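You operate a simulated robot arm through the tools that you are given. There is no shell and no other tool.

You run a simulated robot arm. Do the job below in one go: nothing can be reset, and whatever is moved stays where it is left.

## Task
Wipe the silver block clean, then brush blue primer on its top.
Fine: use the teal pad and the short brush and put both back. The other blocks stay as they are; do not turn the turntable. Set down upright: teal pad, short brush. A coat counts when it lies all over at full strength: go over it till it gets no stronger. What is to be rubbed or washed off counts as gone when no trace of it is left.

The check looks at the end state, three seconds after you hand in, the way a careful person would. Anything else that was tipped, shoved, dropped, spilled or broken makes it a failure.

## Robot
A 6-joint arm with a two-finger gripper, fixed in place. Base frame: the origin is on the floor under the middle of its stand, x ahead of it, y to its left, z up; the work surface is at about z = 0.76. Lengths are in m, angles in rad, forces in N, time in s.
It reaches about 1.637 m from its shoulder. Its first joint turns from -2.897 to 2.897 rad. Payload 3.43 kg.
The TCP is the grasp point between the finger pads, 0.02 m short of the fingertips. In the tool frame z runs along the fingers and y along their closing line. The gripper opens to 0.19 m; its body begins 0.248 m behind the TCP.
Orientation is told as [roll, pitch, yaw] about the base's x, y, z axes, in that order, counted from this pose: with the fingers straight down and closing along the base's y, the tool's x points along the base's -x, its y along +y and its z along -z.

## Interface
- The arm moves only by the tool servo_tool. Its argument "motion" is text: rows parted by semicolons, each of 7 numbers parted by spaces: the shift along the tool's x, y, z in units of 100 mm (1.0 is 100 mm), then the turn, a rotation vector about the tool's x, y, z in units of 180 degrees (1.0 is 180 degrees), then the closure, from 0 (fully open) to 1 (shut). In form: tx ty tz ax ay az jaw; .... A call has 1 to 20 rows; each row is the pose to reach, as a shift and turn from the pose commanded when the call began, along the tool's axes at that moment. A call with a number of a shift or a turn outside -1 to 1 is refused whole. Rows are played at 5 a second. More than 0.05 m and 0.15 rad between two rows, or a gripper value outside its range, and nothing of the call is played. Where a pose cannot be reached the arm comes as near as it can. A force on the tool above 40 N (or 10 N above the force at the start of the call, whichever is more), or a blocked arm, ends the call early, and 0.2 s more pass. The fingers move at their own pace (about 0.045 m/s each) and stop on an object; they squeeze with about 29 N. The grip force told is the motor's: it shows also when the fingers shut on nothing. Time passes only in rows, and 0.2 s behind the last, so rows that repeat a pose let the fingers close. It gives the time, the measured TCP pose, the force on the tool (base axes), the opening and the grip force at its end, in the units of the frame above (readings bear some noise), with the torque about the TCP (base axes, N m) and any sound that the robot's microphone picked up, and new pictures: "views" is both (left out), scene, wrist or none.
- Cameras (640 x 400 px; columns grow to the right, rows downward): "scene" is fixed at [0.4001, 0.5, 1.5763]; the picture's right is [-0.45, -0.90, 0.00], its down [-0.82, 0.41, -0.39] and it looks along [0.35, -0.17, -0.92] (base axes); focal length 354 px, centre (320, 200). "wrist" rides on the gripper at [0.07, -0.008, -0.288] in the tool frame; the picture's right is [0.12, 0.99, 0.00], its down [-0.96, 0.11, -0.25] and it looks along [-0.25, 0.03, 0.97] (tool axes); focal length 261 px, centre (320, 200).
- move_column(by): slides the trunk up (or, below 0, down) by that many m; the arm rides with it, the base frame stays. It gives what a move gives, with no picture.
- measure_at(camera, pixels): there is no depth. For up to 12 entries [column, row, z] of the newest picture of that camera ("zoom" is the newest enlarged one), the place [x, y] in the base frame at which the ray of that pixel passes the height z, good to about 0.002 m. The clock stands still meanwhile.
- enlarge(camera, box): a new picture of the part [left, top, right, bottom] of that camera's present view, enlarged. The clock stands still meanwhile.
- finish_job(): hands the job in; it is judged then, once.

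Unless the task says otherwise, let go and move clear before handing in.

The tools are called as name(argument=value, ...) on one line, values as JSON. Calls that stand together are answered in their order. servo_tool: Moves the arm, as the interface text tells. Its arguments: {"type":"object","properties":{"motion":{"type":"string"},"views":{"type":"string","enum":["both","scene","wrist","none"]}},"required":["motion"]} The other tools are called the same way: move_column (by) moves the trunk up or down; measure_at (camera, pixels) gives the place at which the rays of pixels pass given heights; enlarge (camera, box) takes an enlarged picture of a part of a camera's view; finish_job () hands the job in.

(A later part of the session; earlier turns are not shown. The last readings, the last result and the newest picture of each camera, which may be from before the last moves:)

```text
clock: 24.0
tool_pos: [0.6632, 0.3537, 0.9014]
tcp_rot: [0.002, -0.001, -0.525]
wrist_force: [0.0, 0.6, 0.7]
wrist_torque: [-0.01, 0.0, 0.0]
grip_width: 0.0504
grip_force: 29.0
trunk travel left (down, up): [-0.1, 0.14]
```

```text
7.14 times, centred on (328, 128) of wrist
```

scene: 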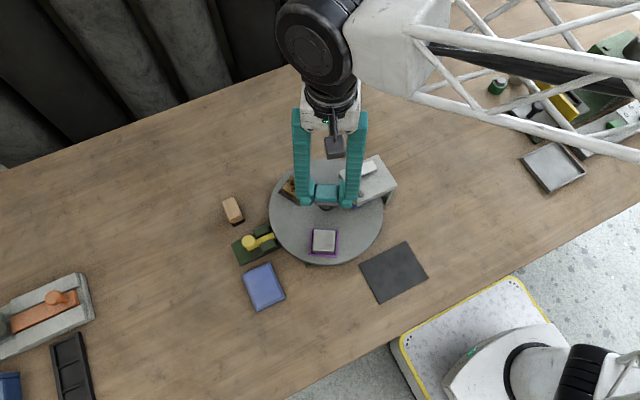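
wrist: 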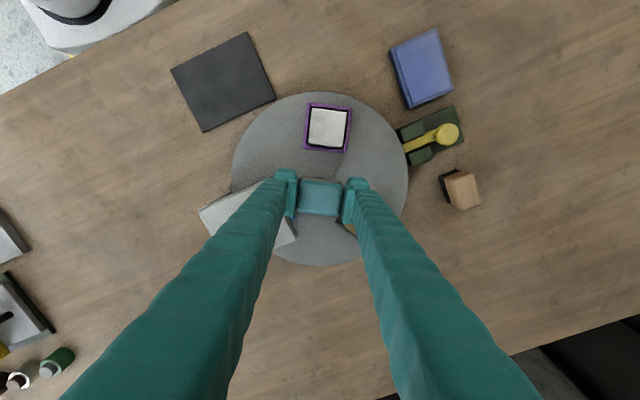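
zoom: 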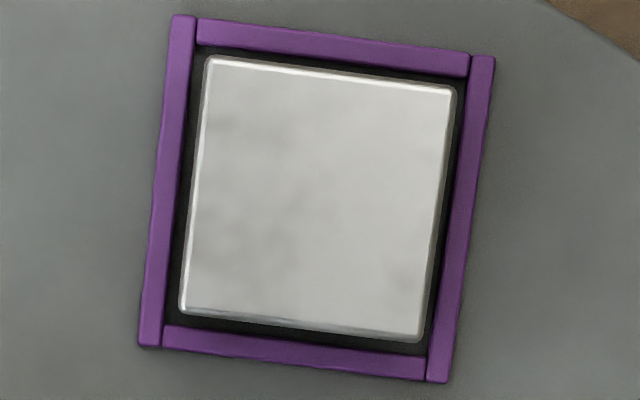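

Faint marks remain on the inner half. I'll go back down at the same pressing height and rub more, with extra strokes on the inner side.

servo_tool(motion="0.4 0 0 0 0 0 1; 0.8 0 0.1 0 0 0 1; 0.8 0 0.3 0 0 0 1; 0.8 0 0.45 0 0 0 1; 0.8 0 0.49 0 0 0 1; 0.8 0 0.5 0 0 0 1", views="none")

servo_tool(motion="-0.06 -0.01 0 0 0 0 1; -0.12 -0.02 0 0 0 0 1; -0.17 -0.03 0 0 0 0 1; -0.11 -0.03 0 0 0 0 1; -0.05 -0.03 0 0 0 0 1; 0.01 -0.03 0 0 0 0 1; 0.07 -0.03 0 0 0 0 1; 0.12 -0.02 0 0 0 0 1; 0.06 0 0 0 0 0 1; 0 0 0 0 0 0 1; -0.06 0 0 0 0 0 1; -0.12 0 0 0 0 0 1; -0.17 0.01 0 0 0 0 1; -0.11 0.03 0 0 0 0 1; -0.05 0.03 0 0 0 0 1; 0.01 0.03 0 0 0 0 1; 0.07 0.03 0 0 0 0 1; 0.12 0.02 0 0 0 0 1; 0.06 0 0 0 0 0 1; 0 0 0 0 0 0 1", views="none")

servo_tool(motion="-0.06 0 0 0 0 0 1; -0.12 0 0 0 0 0 1; -0.17 0 0 0 0 0 1; -0.11 0 0 0 0 0 1; -0.05 0 0 0 0 0 1; 0.01 0 0 0 0 0 1; 0.07 0 0 0 0 0 1; 0.12 0 0 0 0 0 1; 0.06 0 0 0 0 0 1; 0 0 0 0 0 0 1; -0.06 0 0 0 0 0 1; -0.12 0 0 0 0 0 1; -0.17 0 0 0 0 0 1; -0.11 0 0 0 0 0 1; -0.05 0 0 0 0 0 1; 0.01 0 0 0 0 0 1; 0.07 0 0 0 0 0 1; 0.12 0 0 0 0 0 1; 0.06 0 0 0 0 0 1; 0 0 0 0 0 0 1", views="none")

servo_tool(motion="0 0 -0.1 0 0 0 1; -0.2 0 -0.4 0 0 0 1; -0.5 0 -0.5 0 0 0 1; -0.8 0 -0.5 0 0 0 1; -0.8 0 -0.5 0 0 0 1", views="both")

enlarge(camera="scene", box=[308, 225, 340, 255])

enlarge(camera="wrist", box=[300, 100, 356, 156])

```text
clock: 25.4
tool_pos: [0.5944, 0.3933, 0.8542]
tcp_rot: [0.0, 0.0, -0.525]
wrist_force: [0.2, -0.8, -1.1]
wrist_torque: [0.01, -0.01, 0.01]
grip_width: 0.0505
grip_force: 29.4
trunk travel left (down, up): [-0.1, 0.14]
```

```text
clock: 29.6
tool_pos: [0.5953, 0.393, 0.8535]
tcp_rot: [-0.001, 0.0, -0.523]
wrist_force: [-1.7, 1.4, 3.4]
wrist_torque: [-0.01, 0.05, 0.0]
grip_width: 0.0505
grip_force: 28.4
trunk travel left (down, up): [-0.1, 0.14]
```

```text
clock: 33.8
tool_pos: [0.5958, 0.3942, 0.8528]
tcp_rot: [0.0, 0.0, -0.523]
wrist_force: [-1.0, 0.6, 1.7]
wrist_torque: [0.03, 0.0, 0.02]
grip_width: 0.0508
grip_force: 29.1
trunk travel left (down, up): [-0.1, 0.14]
```

```text
clock: 35.0
tool_pos: [0.665, 0.3538, 0.9038]
tcp_rot: [0.0, 0.0, -0.523]
wrist_force: [-0.4, -0.3, -0.7]
wrist_torque: [-0.04, 0.0, 0.01]
grip_width: 0.0506
grip_force: 28.8
trunk travel left (down, up): [-0.1, 0.14]
```

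scene: 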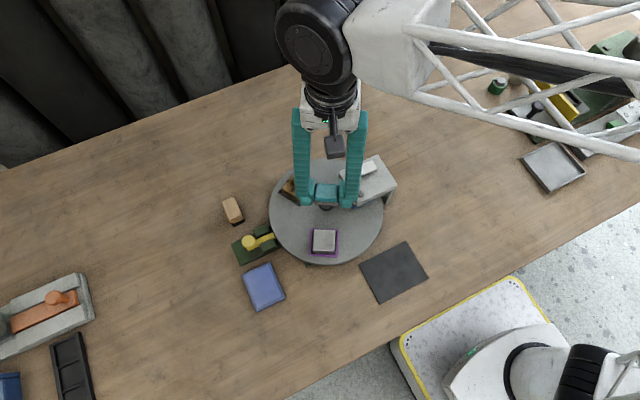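
wrist: 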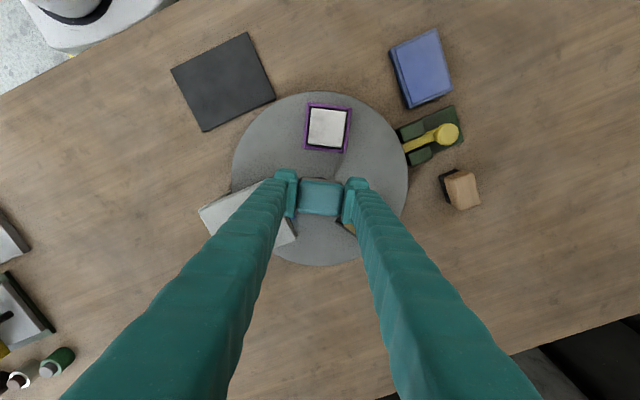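

```text
13.33 times, centred on (324, 240) of scene
```

zoom: 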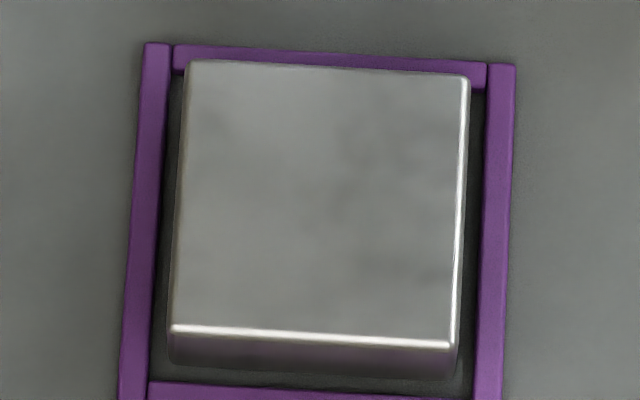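

```text
7.14 times, centred on (328, 128) of wrist
```

zoom: 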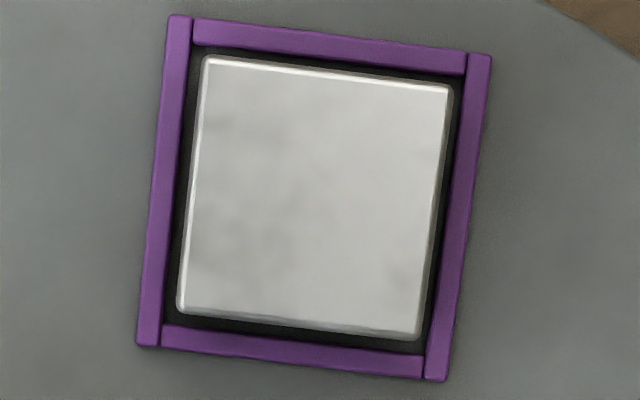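

This round only pressed with 2–3 N, and the faint mottling looks unchanged; it may be surface texture, but I'll test by rubbing again with around 15 N.

servo_tool(motion="0.4 0 0 0 0 0 1; 0.8 0 0.1 0 0 0 1; 0.8 0 0.3 0 0 0 1; 0.8 0 0.45 0 0 0 1; 0.8 0 0.5 0 0 0 1; 0.8 0 0.505 0 0 0 1; 0.8 0 0.51 0 0 0 1; 0.8 0 0.51 0 0 0 1", views="none")

```text
clock: 36.8
tool_pos: [0.5957, 0.3942, 0.8522]
tcp_rot: [0.0, -0.001, -0.526]
wrist_force: [0.7, -0.2, 11.8]
wrist_torque: [-0.02, -0.04, 0.09]
grip_width: 0.0505
grip_force: 29.2
trunk travel left (down, up): [-0.1, 0.14]
```

Now 11.8 N. I'll rub at this height with full-length strokes.

servo_tool(motion="-0.06 -0.01 0.003 0 0 0 1; -0.12 -0.02 0.003 0 0 0 1; -0.17 -0.03 0.003 0 0 0 1; -0.11 -0.03 0.003 0 0 0 1; -0.05 -0.03 0.003 0 0 0 1; 0.01 -0.03 0.003 0 0 0 1; 0.07 -0.03 0.003 0 0 0 1; 0.12 -0.02 0.003 0 0 0 1; 0.06 0 0.003 0 0 0 1; 0 0 0.003 0 0 0 1; -0.06 0 0.003 0 0 0 1; -0.12 0 0.003 0 0 0 1; -0.17 0.01 0.003 0 0 0 1; -0.11 0.03 0.003 0 0 0 1; -0.05 0.03 0.003 0 0 0 1; 0.01 0.03 0.003 0 0 0 1; 0.07 0.03 0.003 0 0 0 1; 0.12 0.02 0.003 0 0 0 1; 0.06 0 0.003 0 0 0 1; 0 0 0.003 0 0 0 1", views="none")

servo_tool(motion="-0.06 0 0.003 0 0 0 1; -0.12 0 0.003 0 0 0 1; -0.17 0 0.003 0 0 0 1; -0.11 0 0.003 0 0 0 1; -0.05 0 0.003 0 0 0 1; 0.01 0 0.003 0 0 0 1; 0.07 0 0.003 0 0 0 1; 0.12 0 0.003 0 0 0 1; 0.06 0 0.003 0 0 0 1; 0 0 0.003 0 0 0 1; -0.06 -0.02 0.003 0 0 0 1; -0.12 -0.03 0.003 0 0 0 1; -0.17 -0.03 0.003 0 0 0 1; -0.11 -0.01 0.003 0 0 0 1; -0.05 0.01 0.003 0 0 0 1; 0.01 0.03 0.003 0 0 0 1; 0.07 0.03 0.003 0 0 0 1; 0.12 0 0.003 0 0 0 1; 0.06 0 0.003 0 0 0 1; 0 0 0.003 0 0 0 1", views="none")

servo_tool(motion="0 0 -0.1 0 0 0 1; -0.2 0 -0.4 0 0 0 1; -0.5 0 -0.5 0 0 0 1; -0.8 0 -0.5 0 0 0 1; -0.8 0 -0.5 0 0 0 1", views="both")

enlarge(camera="scene", box=[308, 225, 340, 255])

enlarge(camera="wrist", box=[300, 100, 356, 156])

```text
clock: 41.0
tool_pos: [0.5954, 0.3931, 0.8523]
tcp_rot: [0.0, 0.0, -0.526]
wrist_force: [-8.3, 6.1, 21.2]
wrist_torque: [0.16, 0.2, -0.02]
grip_width: 0.0508
grip_force: 28.9
trunk travel left (down, up): [-0.1, 0.14]
```

```text
clock: 45.2
tool_pos: [0.5964, 0.393, 0.8515]
tcp_rot: [0.0, -0.001, -0.522]
wrist_force: [-2.5, 1.0, 10.7]
wrist_torque: [0.04, 0.04, 0.0]
grip_width: 0.0506
grip_force: 28.7
trunk travel left (down, up): [-0.1, 0.14]
```

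```text
clock: 46.4
tool_pos: [0.6641, 0.3525, 0.9021]
tcp_rot: [0.001, -0.001, -0.525]
wrist_force: [0.1, 0.9, -1.0]
wrist_torque: [-0.02, 0.01, -0.02]
grip_width: 0.0505
grip_force: 28.9
trunk travel left (down, up): [-0.1, 0.14]
```

scene: 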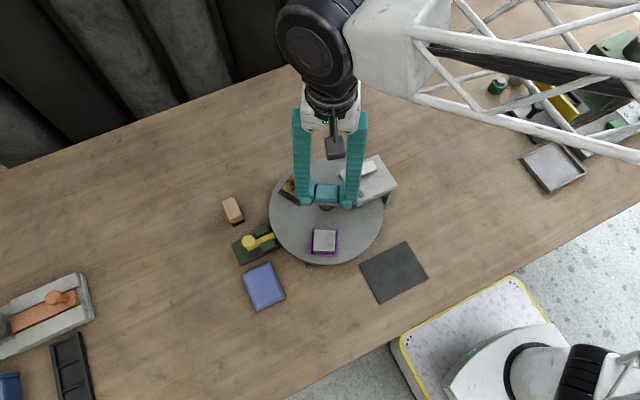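
wrist: 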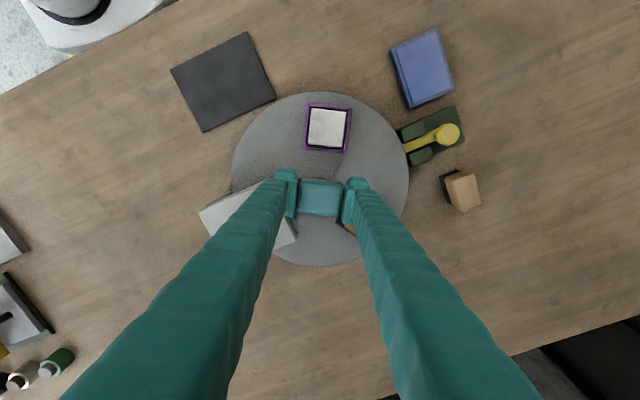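

```text
13.33 times, centred on (324, 240) of scene
```

zoom: 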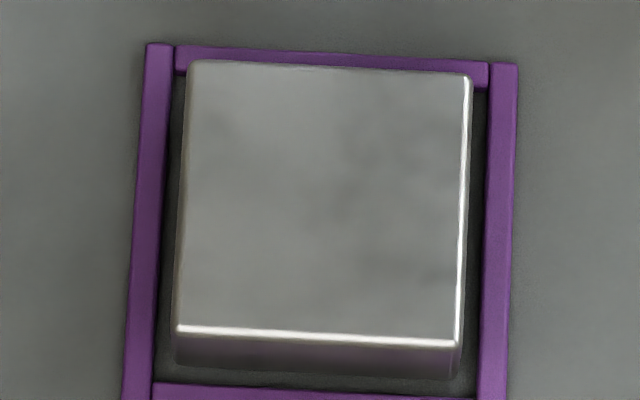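

```text
7.14 times, centred on (328, 128) of wrist
```

zoom: 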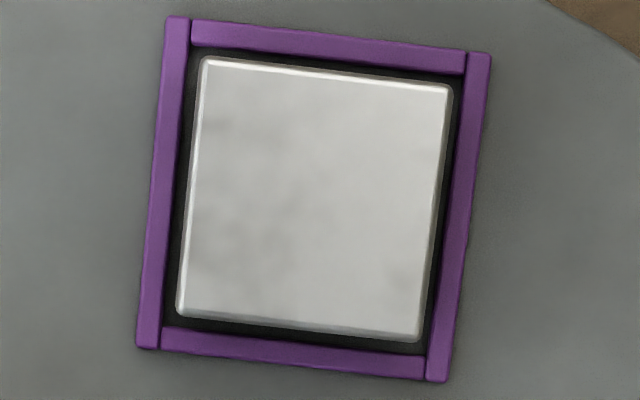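

The mottling is identical after 10–20 N rubbing, so it looks like metal texture; I'll enlarge even tighter to be sure, and check the turntable, since the tray seems to have shifted by a fraction of a pixel.

enlarge(camera="wrist", box=[312, 111, 344, 131])

enlarge(camera="wrist", box=[310, 129, 342, 149])

enlarge(camera="scene", box=[225, 215, 305, 265])

enlarge(camera="scene", box=[284, 215, 364, 265])

```text
16.00 times, centred on (328, 121) of wrist
```

zoom: 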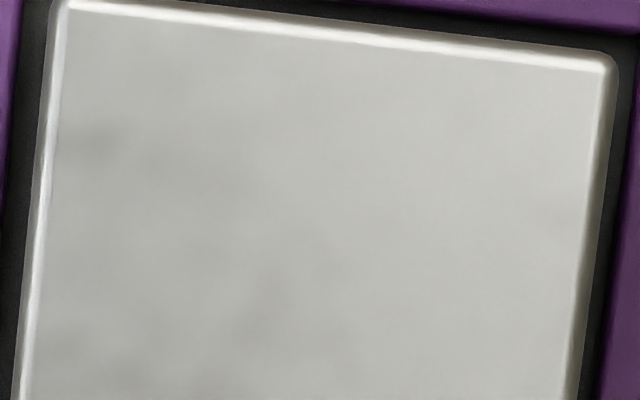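

```text
16.00 times, centred on (326, 139) of wrist
```

zoom: 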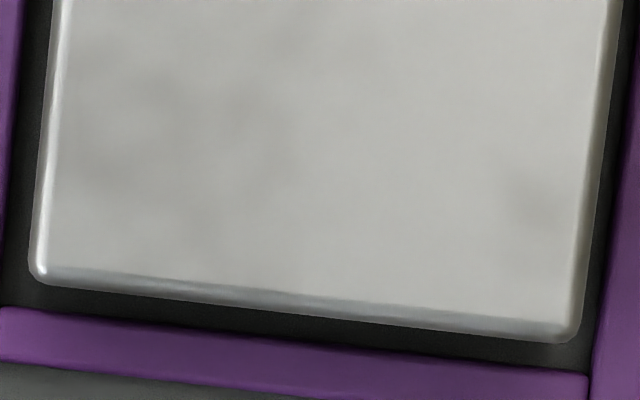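

```text
8.00 times, centred on (265, 240) of scene
```

zoom: 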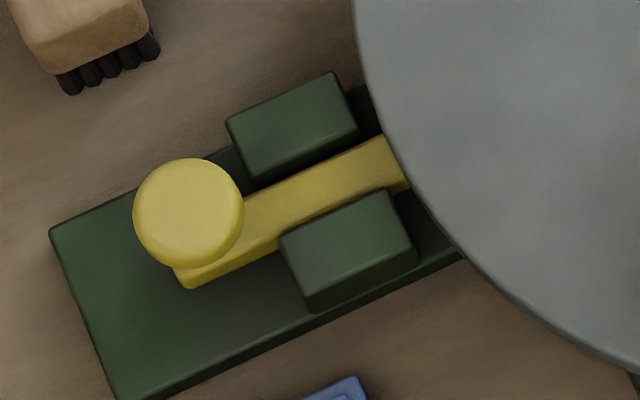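

```text
8.00 times, centred on (324, 240) of scene
```

zoom: 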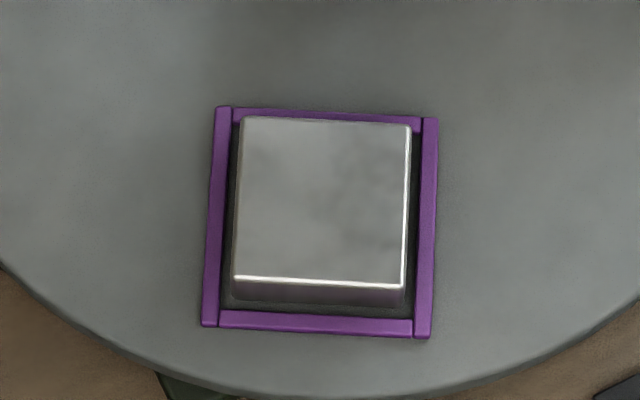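

The tray has moved less than half a millimetre and the remaining soft mottling doesn't match the stain's outline (it also stayed identical under hard rubbing), so the block is clean. Now I'll carry the pad back toward its place at (0.495, 0.4245), unwinding the yaw.

servo_tool(motion="0.2 -0.02 0 0 0 -0.04 1; 0.4 -0.05 0 0 0 -0.08 1; 0.6 -0.07 0 0 0 -0.12 1; 0.8 -0.1 0 0 0 -0.1667 1; 0.95 -0.115 0 0 0 -0.1667 1; 0.95 -0.115 0 0 0 -0.1667 1", views="none")

```text
clock: 47.8
tool_pos: [0.5759, 0.3908, 0.9022]
tcp_rot: [0.001, -0.001, 0.001]
wrist_force: [-0.8, 0.0, -0.2]
wrist_torque: [0.03, 0.01, 0.0]
grip_width: 0.0506
grip_force: 29.4
trunk travel left (down, up): [-0.1, 0.14]
```

At (0.576, 0.391), yaw 0. I'll move over the pad's original place and lower to about 0.80.

servo_tool(motion="0.27 0.11 0 0 0 0 1; 0.54 0.23 0 0 0 0 1; 0.807 0.337 0 0 0 0 1; 0.807 0.337 0 0 0 0 1", views="none")

servo_tool(motion="0 0 0.3 0 0 0 1; 0 0 0.6 0 0 0 1; 0 0 0.85 0 0 0 1; 0 0 1.0 0 0 0 1; 0 0 1.0 0 0 0 1", views="both")

enlarge(camera="wrist", box=[256, 150, 384, 230])

```text
clock: 48.8
tool_pos: [0.4948, 0.4253, 0.9013]
tcp_rot: [0.0, 0.001, -0.001]
wrist_force: [-1.1, 0.3, -0.6]
wrist_torque: [0.04, 0.05, 0.0]
grip_width: 0.0503
grip_force: 28.7
trunk travel left (down, up): [-0.1, 0.14]
```

```text
clock: 50.0
tool_pos: [0.4952, 0.4246, 0.8002]
tcp_rot: [0.0, 0.001, 0.0]
wrist_force: [-0.1, -0.2, -1.4]
wrist_torque: [0.01, 0.03, 0.01]
grip_width: 0.0506
grip_force: 28.6
trunk travel left (down, up): [-0.1, 0.14]
```

scene: 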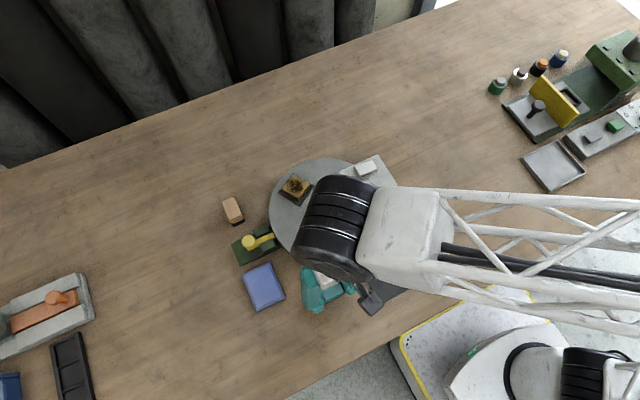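
wrist: 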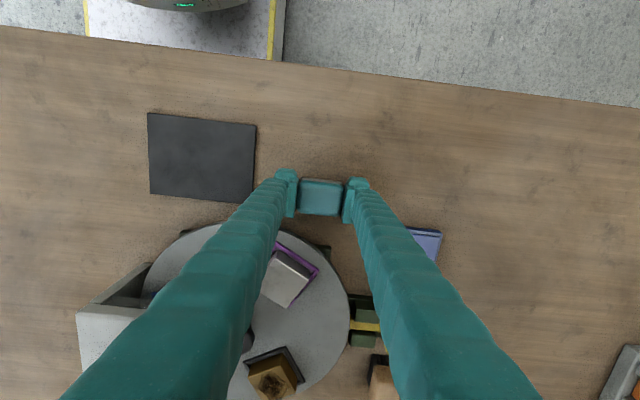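

```text
5.00 times, centred on (320, 190) of wrist
```

zoom: 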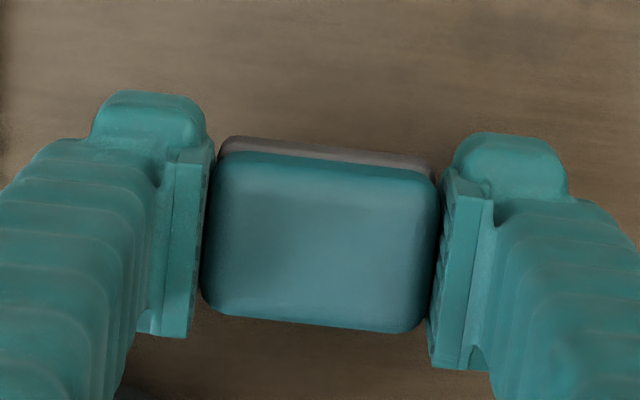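

The pad is level over its place at TCP z 0.800. I'll ease down until it touches the table.

servo_tool(motion="0 0 0.02 0 0 0 1; 0 0 0.04 0 0 0 1; 0 0 0.06 0 0 0 1; 0 0 0.08 0 0 0 1; 0 0 0.08 0 0 0 1", views="none")

servo_tool(motion="0 0 0.01 0 0 0 1; 0 0 0.02 0 0 0 1; 0 0 0.02 0 0 0 1", views="none")

```text
clock: 51.2
tool_pos: [0.494, 0.4241, 0.7934]
tcp_rot: [0.0, 0.001, 0.0]
wrist_force: [0.6, -0.5, -0.1]
wrist_torque: [-0.01, -0.02, -0.01]
grip_width: 0.0505
grip_force: 29.0
trunk travel left (down, up): [-0.1, 0.14]
```

```text
clock: 52.0
tool_pos: [0.4959, 0.4239, 0.7913]
tcp_rot: [0.001, 0.0, -0.001]
wrist_force: [0.1, 0.0, -1.1]
wrist_torque: [0.01, -0.02, -0.01]
grip_width: 0.0508
grip_force: 29.3
trunk travel left (down, up): [-0.1, 0.14]
```

servo_tool(motion="0 0 0.01 0 0 0 1; 0 0 0.01 0 0 0 1", views="none")

servo_tool(motion="0 0 0.01 0 0 0 1; 0 0 0.01 0 0 0 1", views="none")

servo_tool(motion="0 0 0.005 0 0 0 1; 0 0 0.005 0 0 0 1", views="none")

```text
clock: 52.6
tool_pos: [0.4953, 0.426, 0.7901]
tcp_rot: [0.0, -0.001, 0.0]
wrist_force: [0.0, 0.1, -0.7]
wrist_torque: [0.03, -0.01, 0.01]
grip_width: 0.0507
grip_force: 28.6
trunk travel left (down, up): [-0.1, 0.14]
```

```text
clock: 53.2
tool_pos: [0.4966, 0.424, 0.7883]
tcp_rot: [0.0, -0.001, 0.0]
wrist_force: [0.3, -0.6, 0.1]
wrist_torque: [0.0, 0.01, 0.01]
grip_width: 0.0507
grip_force: 29.5
trunk travel left (down, up): [-0.1, 0.14]
```

```text
clock: 53.8
tool_pos: [0.4956, 0.4247, 0.788]
tcp_rot: [0.0, 0.0, 0.0]
wrist_force: [0.0, -0.3, -0.5]
wrist_torque: [0.02, 0.02, -0.01]
grip_width: 0.0504
grip_force: 29.5
trunk travel left (down, up): [-0.1, 0.14]
```

Still no contact at 0.788 (the pad slid up a little in the grip). I'll keep easing down half a millimetre at a time.

servo_tool(motion="0 0 0.005 0 0 0 1; 0 0 0.005 0 0 0 1", views="none")

servo_tool(motion="0 0 0.005 0 0 0 1; 0 0 0.005 0 0 0 1", views="none")

servo_tool(motion="0 0 0.005 0 0 0 1; 0 0 0.005 0 0 0 1", views="none")

```text
clock: 54.4
tool_pos: [0.4956, 0.4243, 0.789]
tcp_rot: [0.0, -0.001, 0.0]
wrist_force: [-0.1, -0.3, -0.8]
wrist_torque: [0.01, -0.02, 0.02]
grip_width: 0.0509
grip_force: 29.5
trunk travel left (down, up): [-0.1, 0.14]
```

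```text
clock: 55.0
tool_pos: [0.4949, 0.4244, 0.7881]
tcp_rot: [-0.001, -0.001, 0.0]
wrist_force: [0.3, 0.3, -0.4]
wrist_torque: [0.0, 0.04, -0.01]
grip_width: 0.0506
grip_force: 28.9
trunk travel left (down, up): [-0.1, 0.14]
```

```text
clock: 55.6
tool_pos: [0.4955, 0.4246, 0.7871]
tcp_rot: [0.0, 0.0, -0.001]
wrist_force: [0.0, 0.4, 2.3]
wrist_torque: [0.02, 0.02, -0.02]
grip_width: 0.0506
grip_force: 28.7
trunk travel left (down, up): [-0.1, 0.14]
```

Contact at TCP 0.787 (2.3 N). I'll open the fingers and lift clear.

servo_tool(motion="0 0 0 0 0 0 0.6; 0 0 0 0 0 0 0.5; 0 0 0 0 0 0 0.5; 0 0 0 0 0 0 0.5; 0 0 -0.2 0 0 0 0.5; 0 0 -0.5 0 0 0 0.5; 0 0 -0.8 0 0 0 0.5; 0 0 -1.0 0 0 0 0.5; 0 0 -1.0 0 0 0 0.5", views="both")

enlarge(camera="wrist", box=[256, 150, 384, 230])

```text
clock: 57.6
tool_pos: [0.4954, 0.423, 0.8871]
tcp_rot: [-0.001, 0.001, 0.0]
wrist_force: [0.5, 0.0, 0.1]
wrist_torque: [-0.02, 0.0, 0.0]
grip_width: 0.0952
grip_force: 0.1
trunk travel left (down, up): [-0.1, 0.14]
```

scene: 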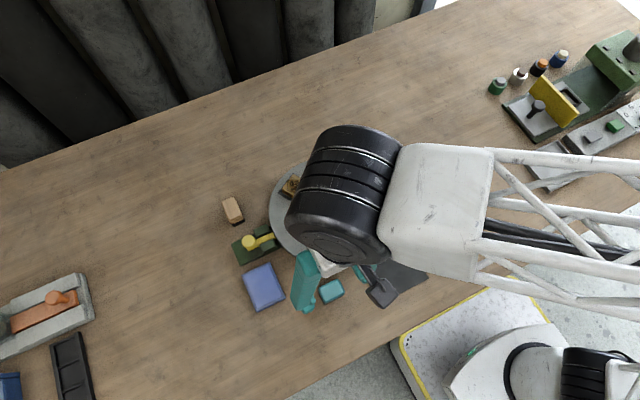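
wrist: 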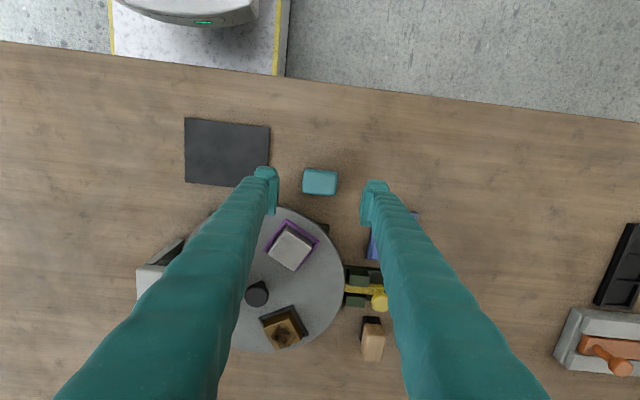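

```text
5.00 times, centred on (320, 190) of wrist
```

zoom: 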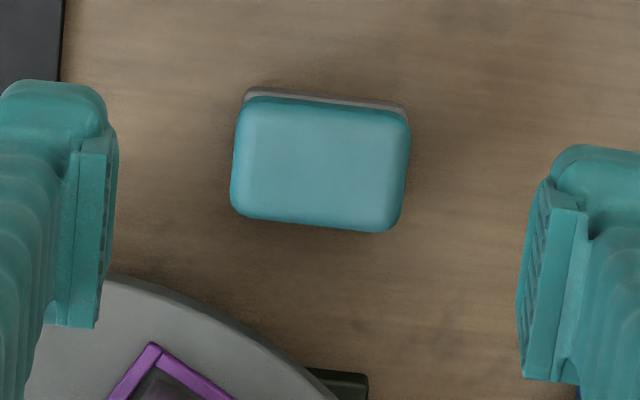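

The pad stands upright in its place at wrist (320,182). I'll check the block once more from this angle, and the scene, before going for the brush.

enlarge(camera="wrist", box=[262, 220, 322, 270])

enlarge(camera="wrist", box=[250, 300, 320, 355])

enlarge(camera="scene", box=[205, 180, 285, 230])

enlarge(camera="wrist", box=[340, 300, 400, 370])

```text
8.00 times, centred on (292, 245) of wrist
```

zoom: 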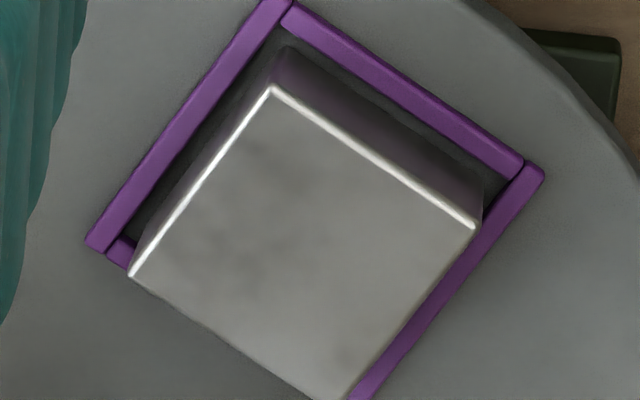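

```text
7.27 times, centred on (285, 328) of wrist
```

zoom: 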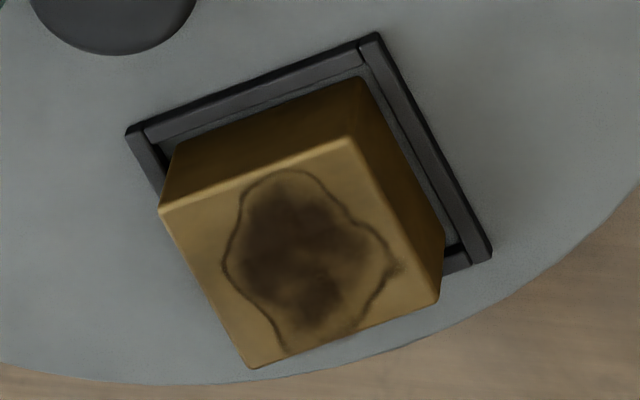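

```text
8.00 times, centred on (245, 205) of scene
```

zoom: 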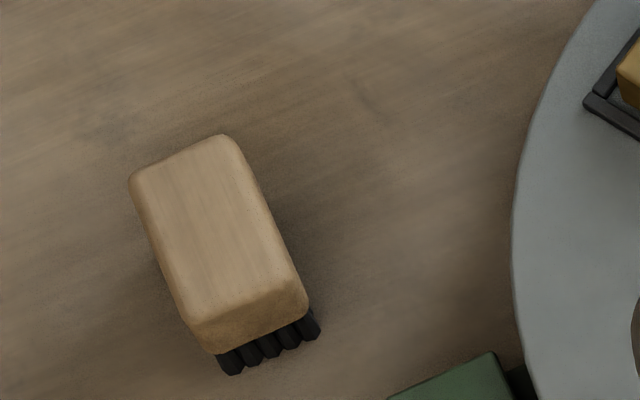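

```text
5.71 times, centred on (370, 335) of wrist
```

zoom: 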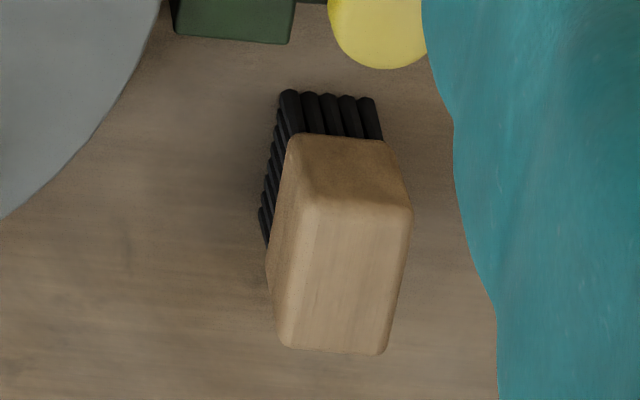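

The block looks clean and the brass block is untouched. I'll measure the brush's top corners at z=0.813 from both cameras to centre the grasp.

measure_at(camera="wrist", pixels=[[368.25, 335.9, 0.813], [385.8, 337.1, 0.813], [381.4, 361.6, 0.813], [363.9, 360.7, 0.813], [365, 318, 0.762], [381, 320, 0.762]])

measure_at(camera="scene", pixels=[[221.25, 202.5, 0.813], [228.75, 220.25, 0.813], [242.5, 216.25, 0.813], [233.75, 197.1, 0.813], [234.4, 226.9, 0.762], [244.9, 221.9, 0.762], [248, 242, 0.82]])

```text
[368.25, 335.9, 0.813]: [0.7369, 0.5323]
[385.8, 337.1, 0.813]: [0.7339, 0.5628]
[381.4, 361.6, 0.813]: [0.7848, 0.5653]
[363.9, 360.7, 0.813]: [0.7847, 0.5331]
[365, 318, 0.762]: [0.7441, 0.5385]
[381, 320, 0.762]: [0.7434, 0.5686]
```

```text
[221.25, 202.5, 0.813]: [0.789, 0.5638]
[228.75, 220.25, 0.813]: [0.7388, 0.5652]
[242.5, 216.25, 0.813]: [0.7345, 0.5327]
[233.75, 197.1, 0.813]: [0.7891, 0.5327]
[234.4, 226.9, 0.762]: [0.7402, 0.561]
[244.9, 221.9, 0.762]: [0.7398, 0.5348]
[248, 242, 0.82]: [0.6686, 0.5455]
```

The brush is 52×32 mm, centred (0.761, 0.5485), top at 0.813. I'll travel there above everything, with the fingers set to about 65 mm opening.

servo_tool(motion="-0.3 0.14 -0.2 0 0 0 0.66; -0.6 0.28 -0.3 0 0 0 0.66; -0.9 0.43 -0.3 0 0 0 0.66; -0.9 0.43 -0.3 0 0 0 0.66", views="none")

servo_tool(motion="-0.3 0.14 0 0 0 0 0.66; -0.6 0.28 0 0 0 0 0.66; -0.9 0.42 0 0 0 0 0.66; -0.9 0.42 0 0 0 0 0.66", views="none")

servo_tool(motion="-0.3 0.14 0 0 0 0 0.66; -0.6 0.28 0 0 0 0 0.66; -0.856 0.405 0 0 0 0 0.66; -0.856 0.405 0 0 0 0 0.66", views="both")

enlarge(camera="wrist", box=[256, 130, 384, 210])

```text
clock: 58.6
tool_pos: [0.5852, 0.4685, 0.9177]
tcp_rot: [-0.001, -0.001, -0.003]
wrist_force: [-0.7, 0.5, 0.6]
wrist_torque: [-0.02, -0.03, 0.0]
grip_width: 0.0648
grip_force: 0.1
trunk travel left (down, up): [-0.1, 0.14]
```

```text
clock: 59.6
tool_pos: [0.6751, 0.5105, 0.9166]
tcp_rot: [0.0, -0.001, -0.002]
wrist_force: [-0.3, 0.2, -0.4]
wrist_torque: [-0.02, 0.06, -0.03]
grip_width: 0.0648
grip_force: 0.0
trunk travel left (down, up): [-0.1, 0.14]
```

```text
clock: 60.6
tool_pos: [0.7619, 0.5508, 0.9156]
tcp_rot: [0.0, 0.001, -0.002]
wrist_force: [-0.9, 0.1, -0.4]
wrist_torque: [0.0, 0.01, 0.02]
grip_width: 0.0646
grip_force: 0.0
trunk travel left (down, up): [-0.1, 0.14]
```

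scene: 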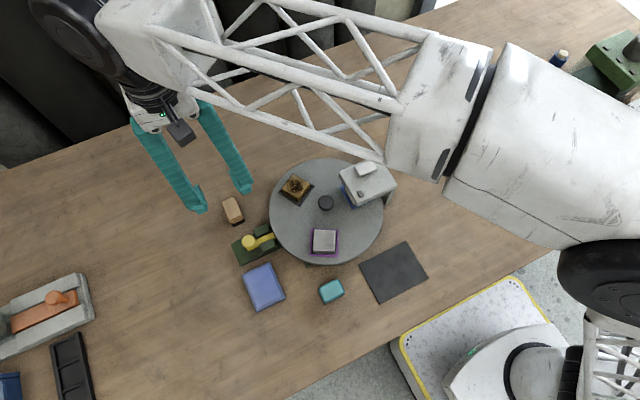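
wrist: 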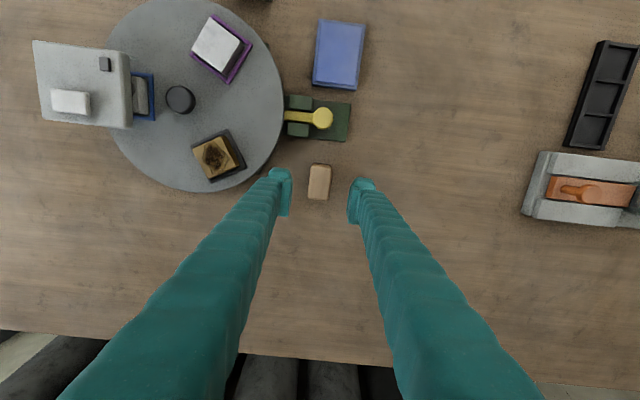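

```text
5.00 times, centred on (320, 170) of wrist
```

zoom: 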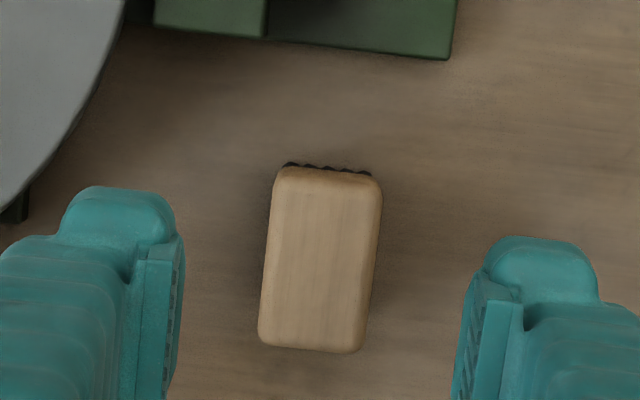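

The brush lies between the fingers at wrist (320,182), aligned. I'll measure its centre from this overhead view.

measure_at(camera="wrist", pixels=[[312, 163.6, 0.813], [332, 165.6, 0.813], [327.4, 200.4, 0.813], [308, 198.4, 0.813], [319.8, 182, 0.813], [340, 98, 0.77], [322.5, 117, 0.82]])

```text
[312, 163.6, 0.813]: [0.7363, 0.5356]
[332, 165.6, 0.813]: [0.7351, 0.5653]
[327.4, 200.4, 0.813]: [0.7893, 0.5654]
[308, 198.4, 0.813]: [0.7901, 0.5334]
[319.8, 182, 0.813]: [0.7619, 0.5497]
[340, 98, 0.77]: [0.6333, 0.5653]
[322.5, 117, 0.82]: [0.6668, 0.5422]
```

The brush centre is (0.762, 0.5495), right under the TCP. I'll descend in two moves to TCP z≈0.810 and close on the wood.

servo_tool(motion="0 0 0.3 0 0 0 0.66; 0 0 0.6 0 0 0 0.66; 0 0 0.85 0 0 0 0.66; 0 0 0.85 0 0 0 0.66", views="wrist")

servo_tool(motion="0 0 0.1 0 0 0 0.66; 0 0 0.21 0 0 0 0.66; 0 0 0.21 0 0 0 0.66; 0 0 0.21 0 0 0 1; 0 0 0.21 0 0 0 1; 0 0 0.21 0 0 0 1; 0 0 0.21 0 0 0 1; 0 0 0.21 0 0 0 1; 0 0 0.21 0 0 0 1", views="both")

enlarge(camera="wrist", box=[256, 150, 384, 230])

```text
clock: 61.6
tool_pos: [0.761, 0.5489, 0.8324]
tcp_rot: [0.001, 0.0, -0.002]
wrist_force: [-0.2, 0.2, -0.3]
wrist_torque: [0.01, 0.0, 0.0]
grip_width: 0.0647
grip_force: 0.1
trunk travel left (down, up): [-0.1, 0.14]
```

wrist: 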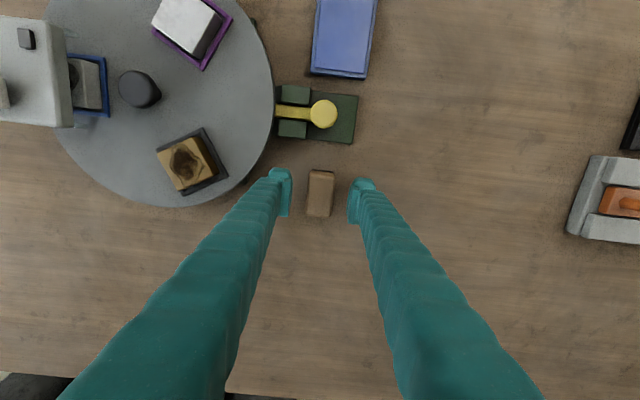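

```text
clock: 63.6
tool_pos: [0.7614, 0.5492, 0.8105]
tcp_rot: [0.001, 0.001, -0.003]
wrist_force: [0.3, 0.3, -0.1]
wrist_torque: [-0.01, 0.0, 0.0]
grip_width: 0.0328
grip_force: 29.4
trunk travel left (down, up): [-0.1, 0.14]
```

scene: 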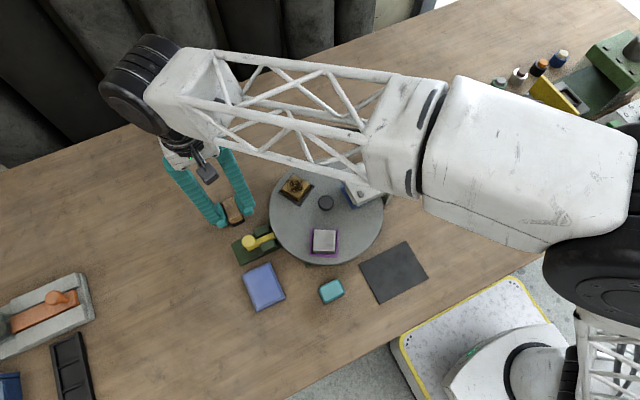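
wrist: 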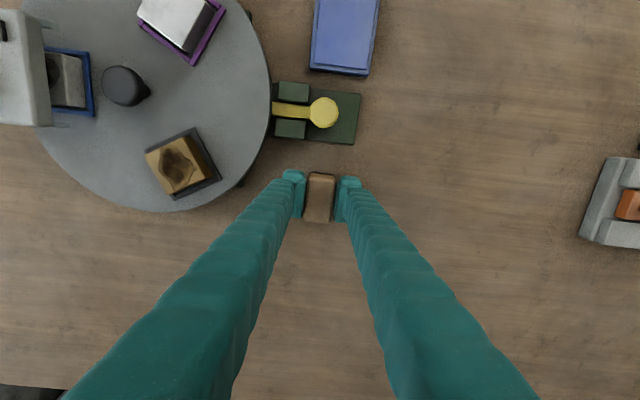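

```text
5.00 times, centred on (320, 190) of wrist
```

zoom: 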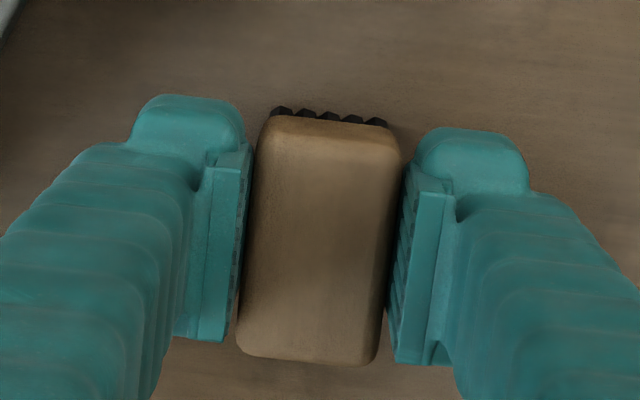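

The brush is gripped at 0.0328 m. At wrist (75,80) I can see a third block beneath the cover in the blue tray; I'll enlarge it to be sure of its colour.

enlarge(camera="wrist", box=[20, 20, 130, 130])

enlarge(camera="wrist", box=[120, 0, 230, 70])

enlarge(camera="wrist", box=[290, 0, 400, 90])

```text
3.64 times, centred on (75, 75) of wrist
```

zoom: 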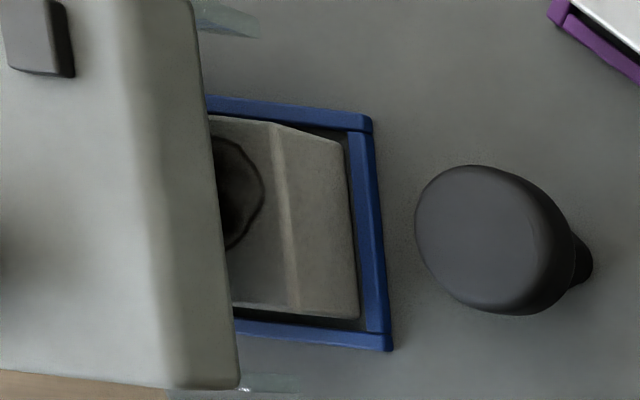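

```text
5.71 times, centred on (175, 35) of wrist
```

zoom: 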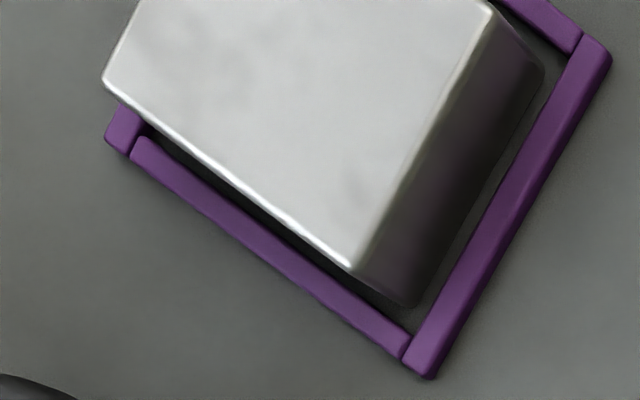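

```text
4.44 times, centred on (345, 45) of wrist
```

zoom: 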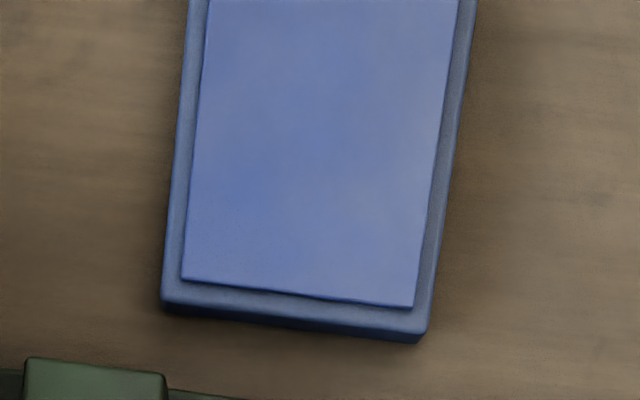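

The block under the cover is dull grey, so the silver one is certainly that in the purple tray. I'll lift the brush and carry it over the blue primer pad, clearing the lock knob.

servo_tool(motion="0 0 -0.2 0 0 0 1; 0 0 -0.5 0 0 0 1; 0 0 -0.8 0 0 0 1; 0 0 -1.0 0 0 0 1; 0 0 -1.0 0 0 0 1", views="none")

servo_tool(motion="0.3 0.01 -0.1 0 0 0 1; 0.6 0.02 -0.1 0 0 0 1; 0.925 0.02 -0.1 0 0 0 1; 0.925 0.02 -0.1 0 0 0 1", views="none")

servo_tool(motion="0.3 0.01 0 0 0 0 1; 0.6 0.02 0 0 0 0 1; 0.925 0.02 0 0 0 0 1; 0.925 0.02 0 0 0 0 1", views="both")

enlarge(camera="wrist", box=[240, 110, 400, 210])

enlarge(camera="scene", box=[220, 240, 310, 320])

```text
clock: 64.8
tool_pos: [0.7619, 0.5495, 0.9118]
tcp_rot: [-0.001, 0.0, 0.0]
wrist_force: [-0.4, 0.7, -0.3]
wrist_torque: [0.02, 0.02, 0.02]
grip_width: 0.0327
grip_force: 29.0
trunk travel left (down, up): [-0.1, 0.14]
```

```text
clock: 65.8
tool_pos: [0.6683, 0.5523, 0.9211]
tcp_rot: [0.001, -0.001, -0.001]
wrist_force: [-0.1, 0.1, -1.0]
wrist_torque: [0.02, -0.03, -0.01]
grip_width: 0.0329
grip_force: 28.8
trunk travel left (down, up): [-0.1, 0.14]
```

```text
clock: 66.8
tool_pos: [0.5754, 0.5535, 0.9209]
tcp_rot: [-0.001, -0.001, -0.003]
wrist_force: [0.2, 0.4, -0.9]
wrist_torque: [0.01, 0.0, 0.01]
grip_width: 0.0329
grip_force: 28.8
trunk travel left (down, up): [-0.1, 0.14]
```

scene: 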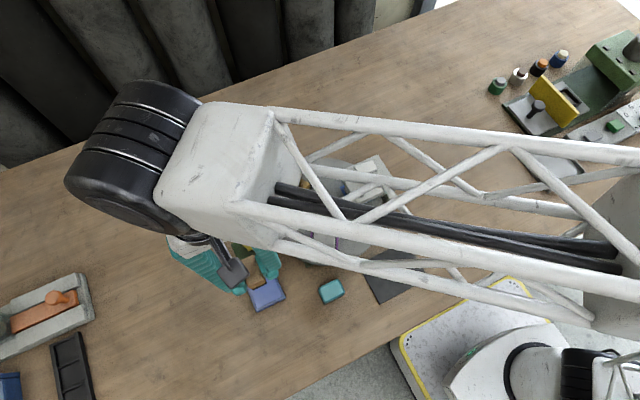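
wrist: 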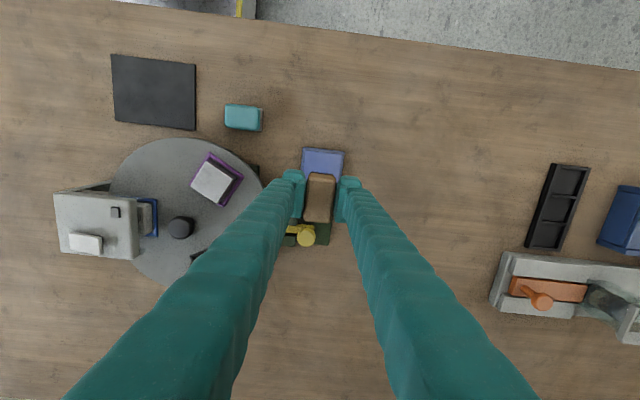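

```text
4.00 times, centred on (320, 160) of wrist
```

zoom: 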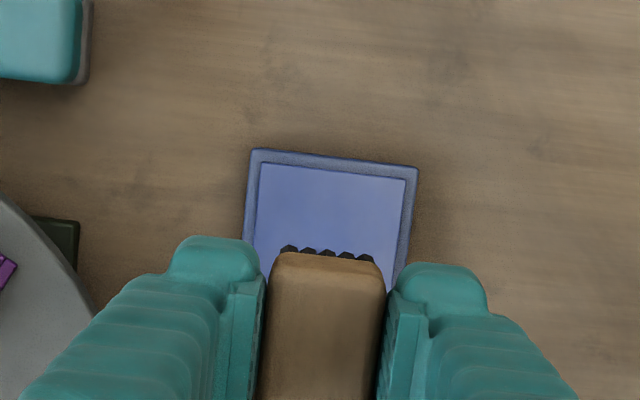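

```text
5.00 times, centred on (265, 280) of scene
```

zoom: 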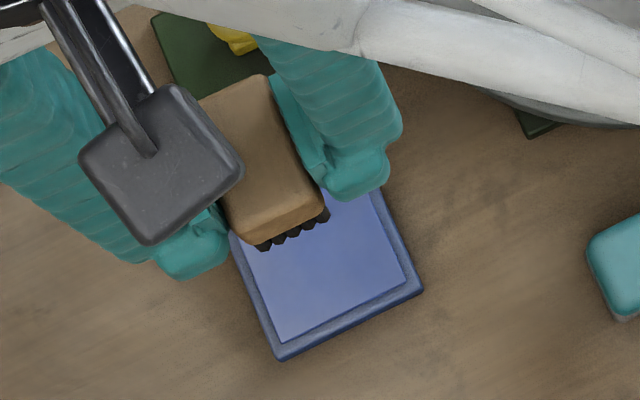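

The brush is over the blue pad, whose frame shows around zoom (330,220). I'll lower to about 15 mm above expected contact.

servo_tool(motion="0 0 0.3 0 0 0 1; 0 0 0.6 0 0 0 1; 0 0 0.8 0 0 0 1; 0 0 0.8 0 0 0 1", views="both")

enlarge(camera="wrist", box=[240, 130, 400, 230])

enlarge(camera="scene", box=[220, 240, 310, 320])

```text
clock: 67.8
tool_pos: [0.5776, 0.5549, 0.8392]
tcp_rot: [-0.001, 0.001, -0.003]
wrist_force: [-0.4, -0.5, -0.7]
wrist_torque: [0.04, 0.01, 0.03]
grip_width: 0.0326
grip_force: 29.4
trunk travel left (down, up): [-0.1, 0.14]
```

scene: 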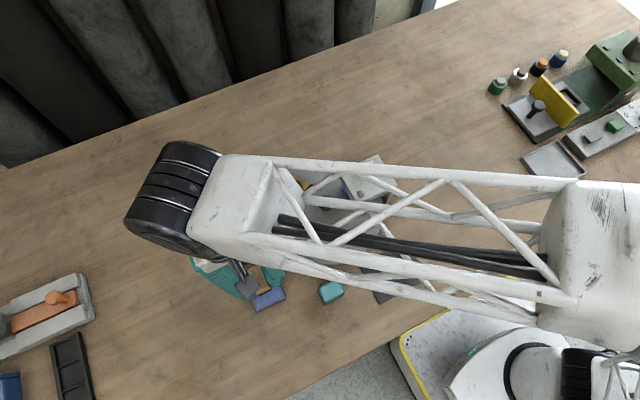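
wrist: 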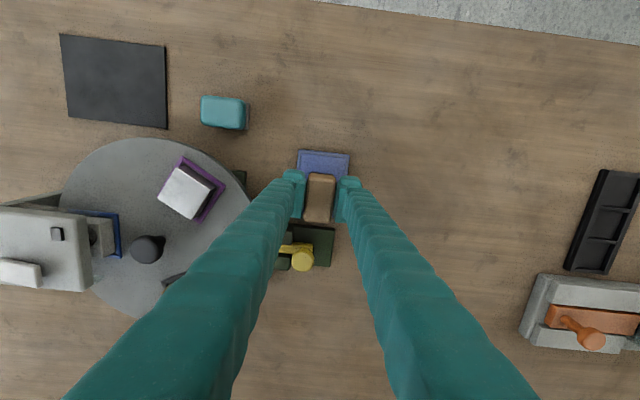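

```text
4.00 times, centred on (320, 180) of wrist
```

zoom: 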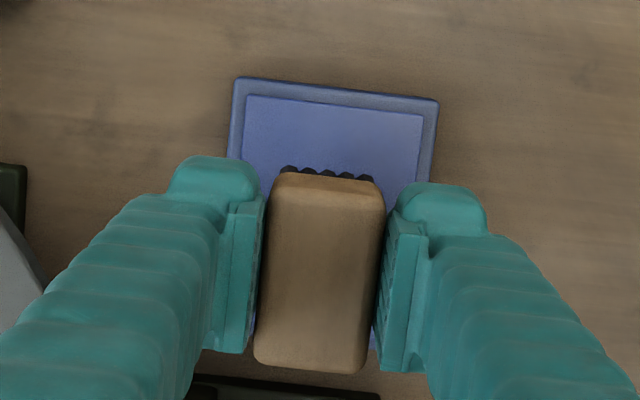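

```text
5.00 times, centred on (265, 280) of scene
```

zoom: 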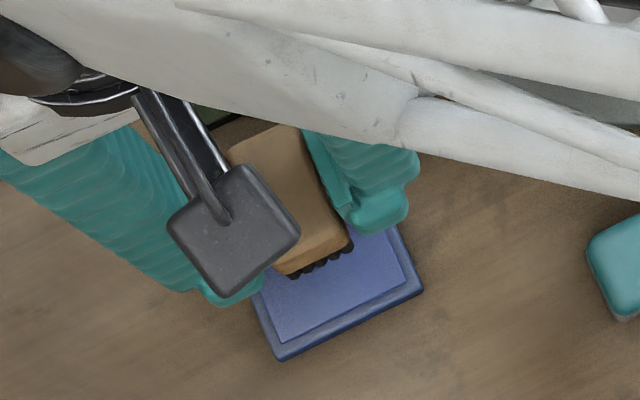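

Bristles hang over the pad. I'll shift 4 mm nearer and ease down until contact.

servo_tool(motion="0.04 0 0.02 0 0 0 1; 0.04 0 0.04 0 0 0 1; 0.04 0 0.06 0 0 0 1; 0.04 0 0.08 0 0 0 1; 0.04 0 0.1 0 0 0 1; 0.04 0 0.1 0 0 0 1", views="none")

servo_tool(motion="0 0 0.01 0 0 0 1; 0 0 0.02 0 0 0 1; 0 0 0.02 0 0 0 1", views="none")

servo_tool(motion="0 0 0.01 0 0 0 1; 0 0 0.02 0 0 0 1; 0 0 0.02 0 0 0 1", views="none")

```text
clock: 69.2
tool_pos: [0.5735, 0.5557, 0.8315]
tcp_rot: [-0.001, 0.0, 0.0]
wrist_force: [0.7, 0.3, -0.7]
wrist_torque: [0.0, 0.01, -0.01]
grip_width: 0.0329
grip_force: 28.8
trunk travel left (down, up): [-0.1, 0.14]
```

```text
clock: 70.0
tool_pos: [0.5725, 0.5542, 0.8294]
tcp_rot: [-0.001, -0.001, 0.001]
wrist_force: [-0.2, 0.3, -1.1]
wrist_torque: [0.01, -0.01, 0.0]
grip_width: 0.0328
grip_force: 28.8
trunk travel left (down, up): [-0.1, 0.14]
```

```text
clock: 70.8
tool_pos: [0.5727, 0.5549, 0.8288]
tcp_rot: [0.0, -0.001, 0.0]
wrist_force: [0.5, 1.4, 10.5]
wrist_torque: [-0.05, -0.02, 0.02]
grip_width: 0.0328
grip_force: 28.2
trunk travel left (down, up): [-0.1, 0.14]
```

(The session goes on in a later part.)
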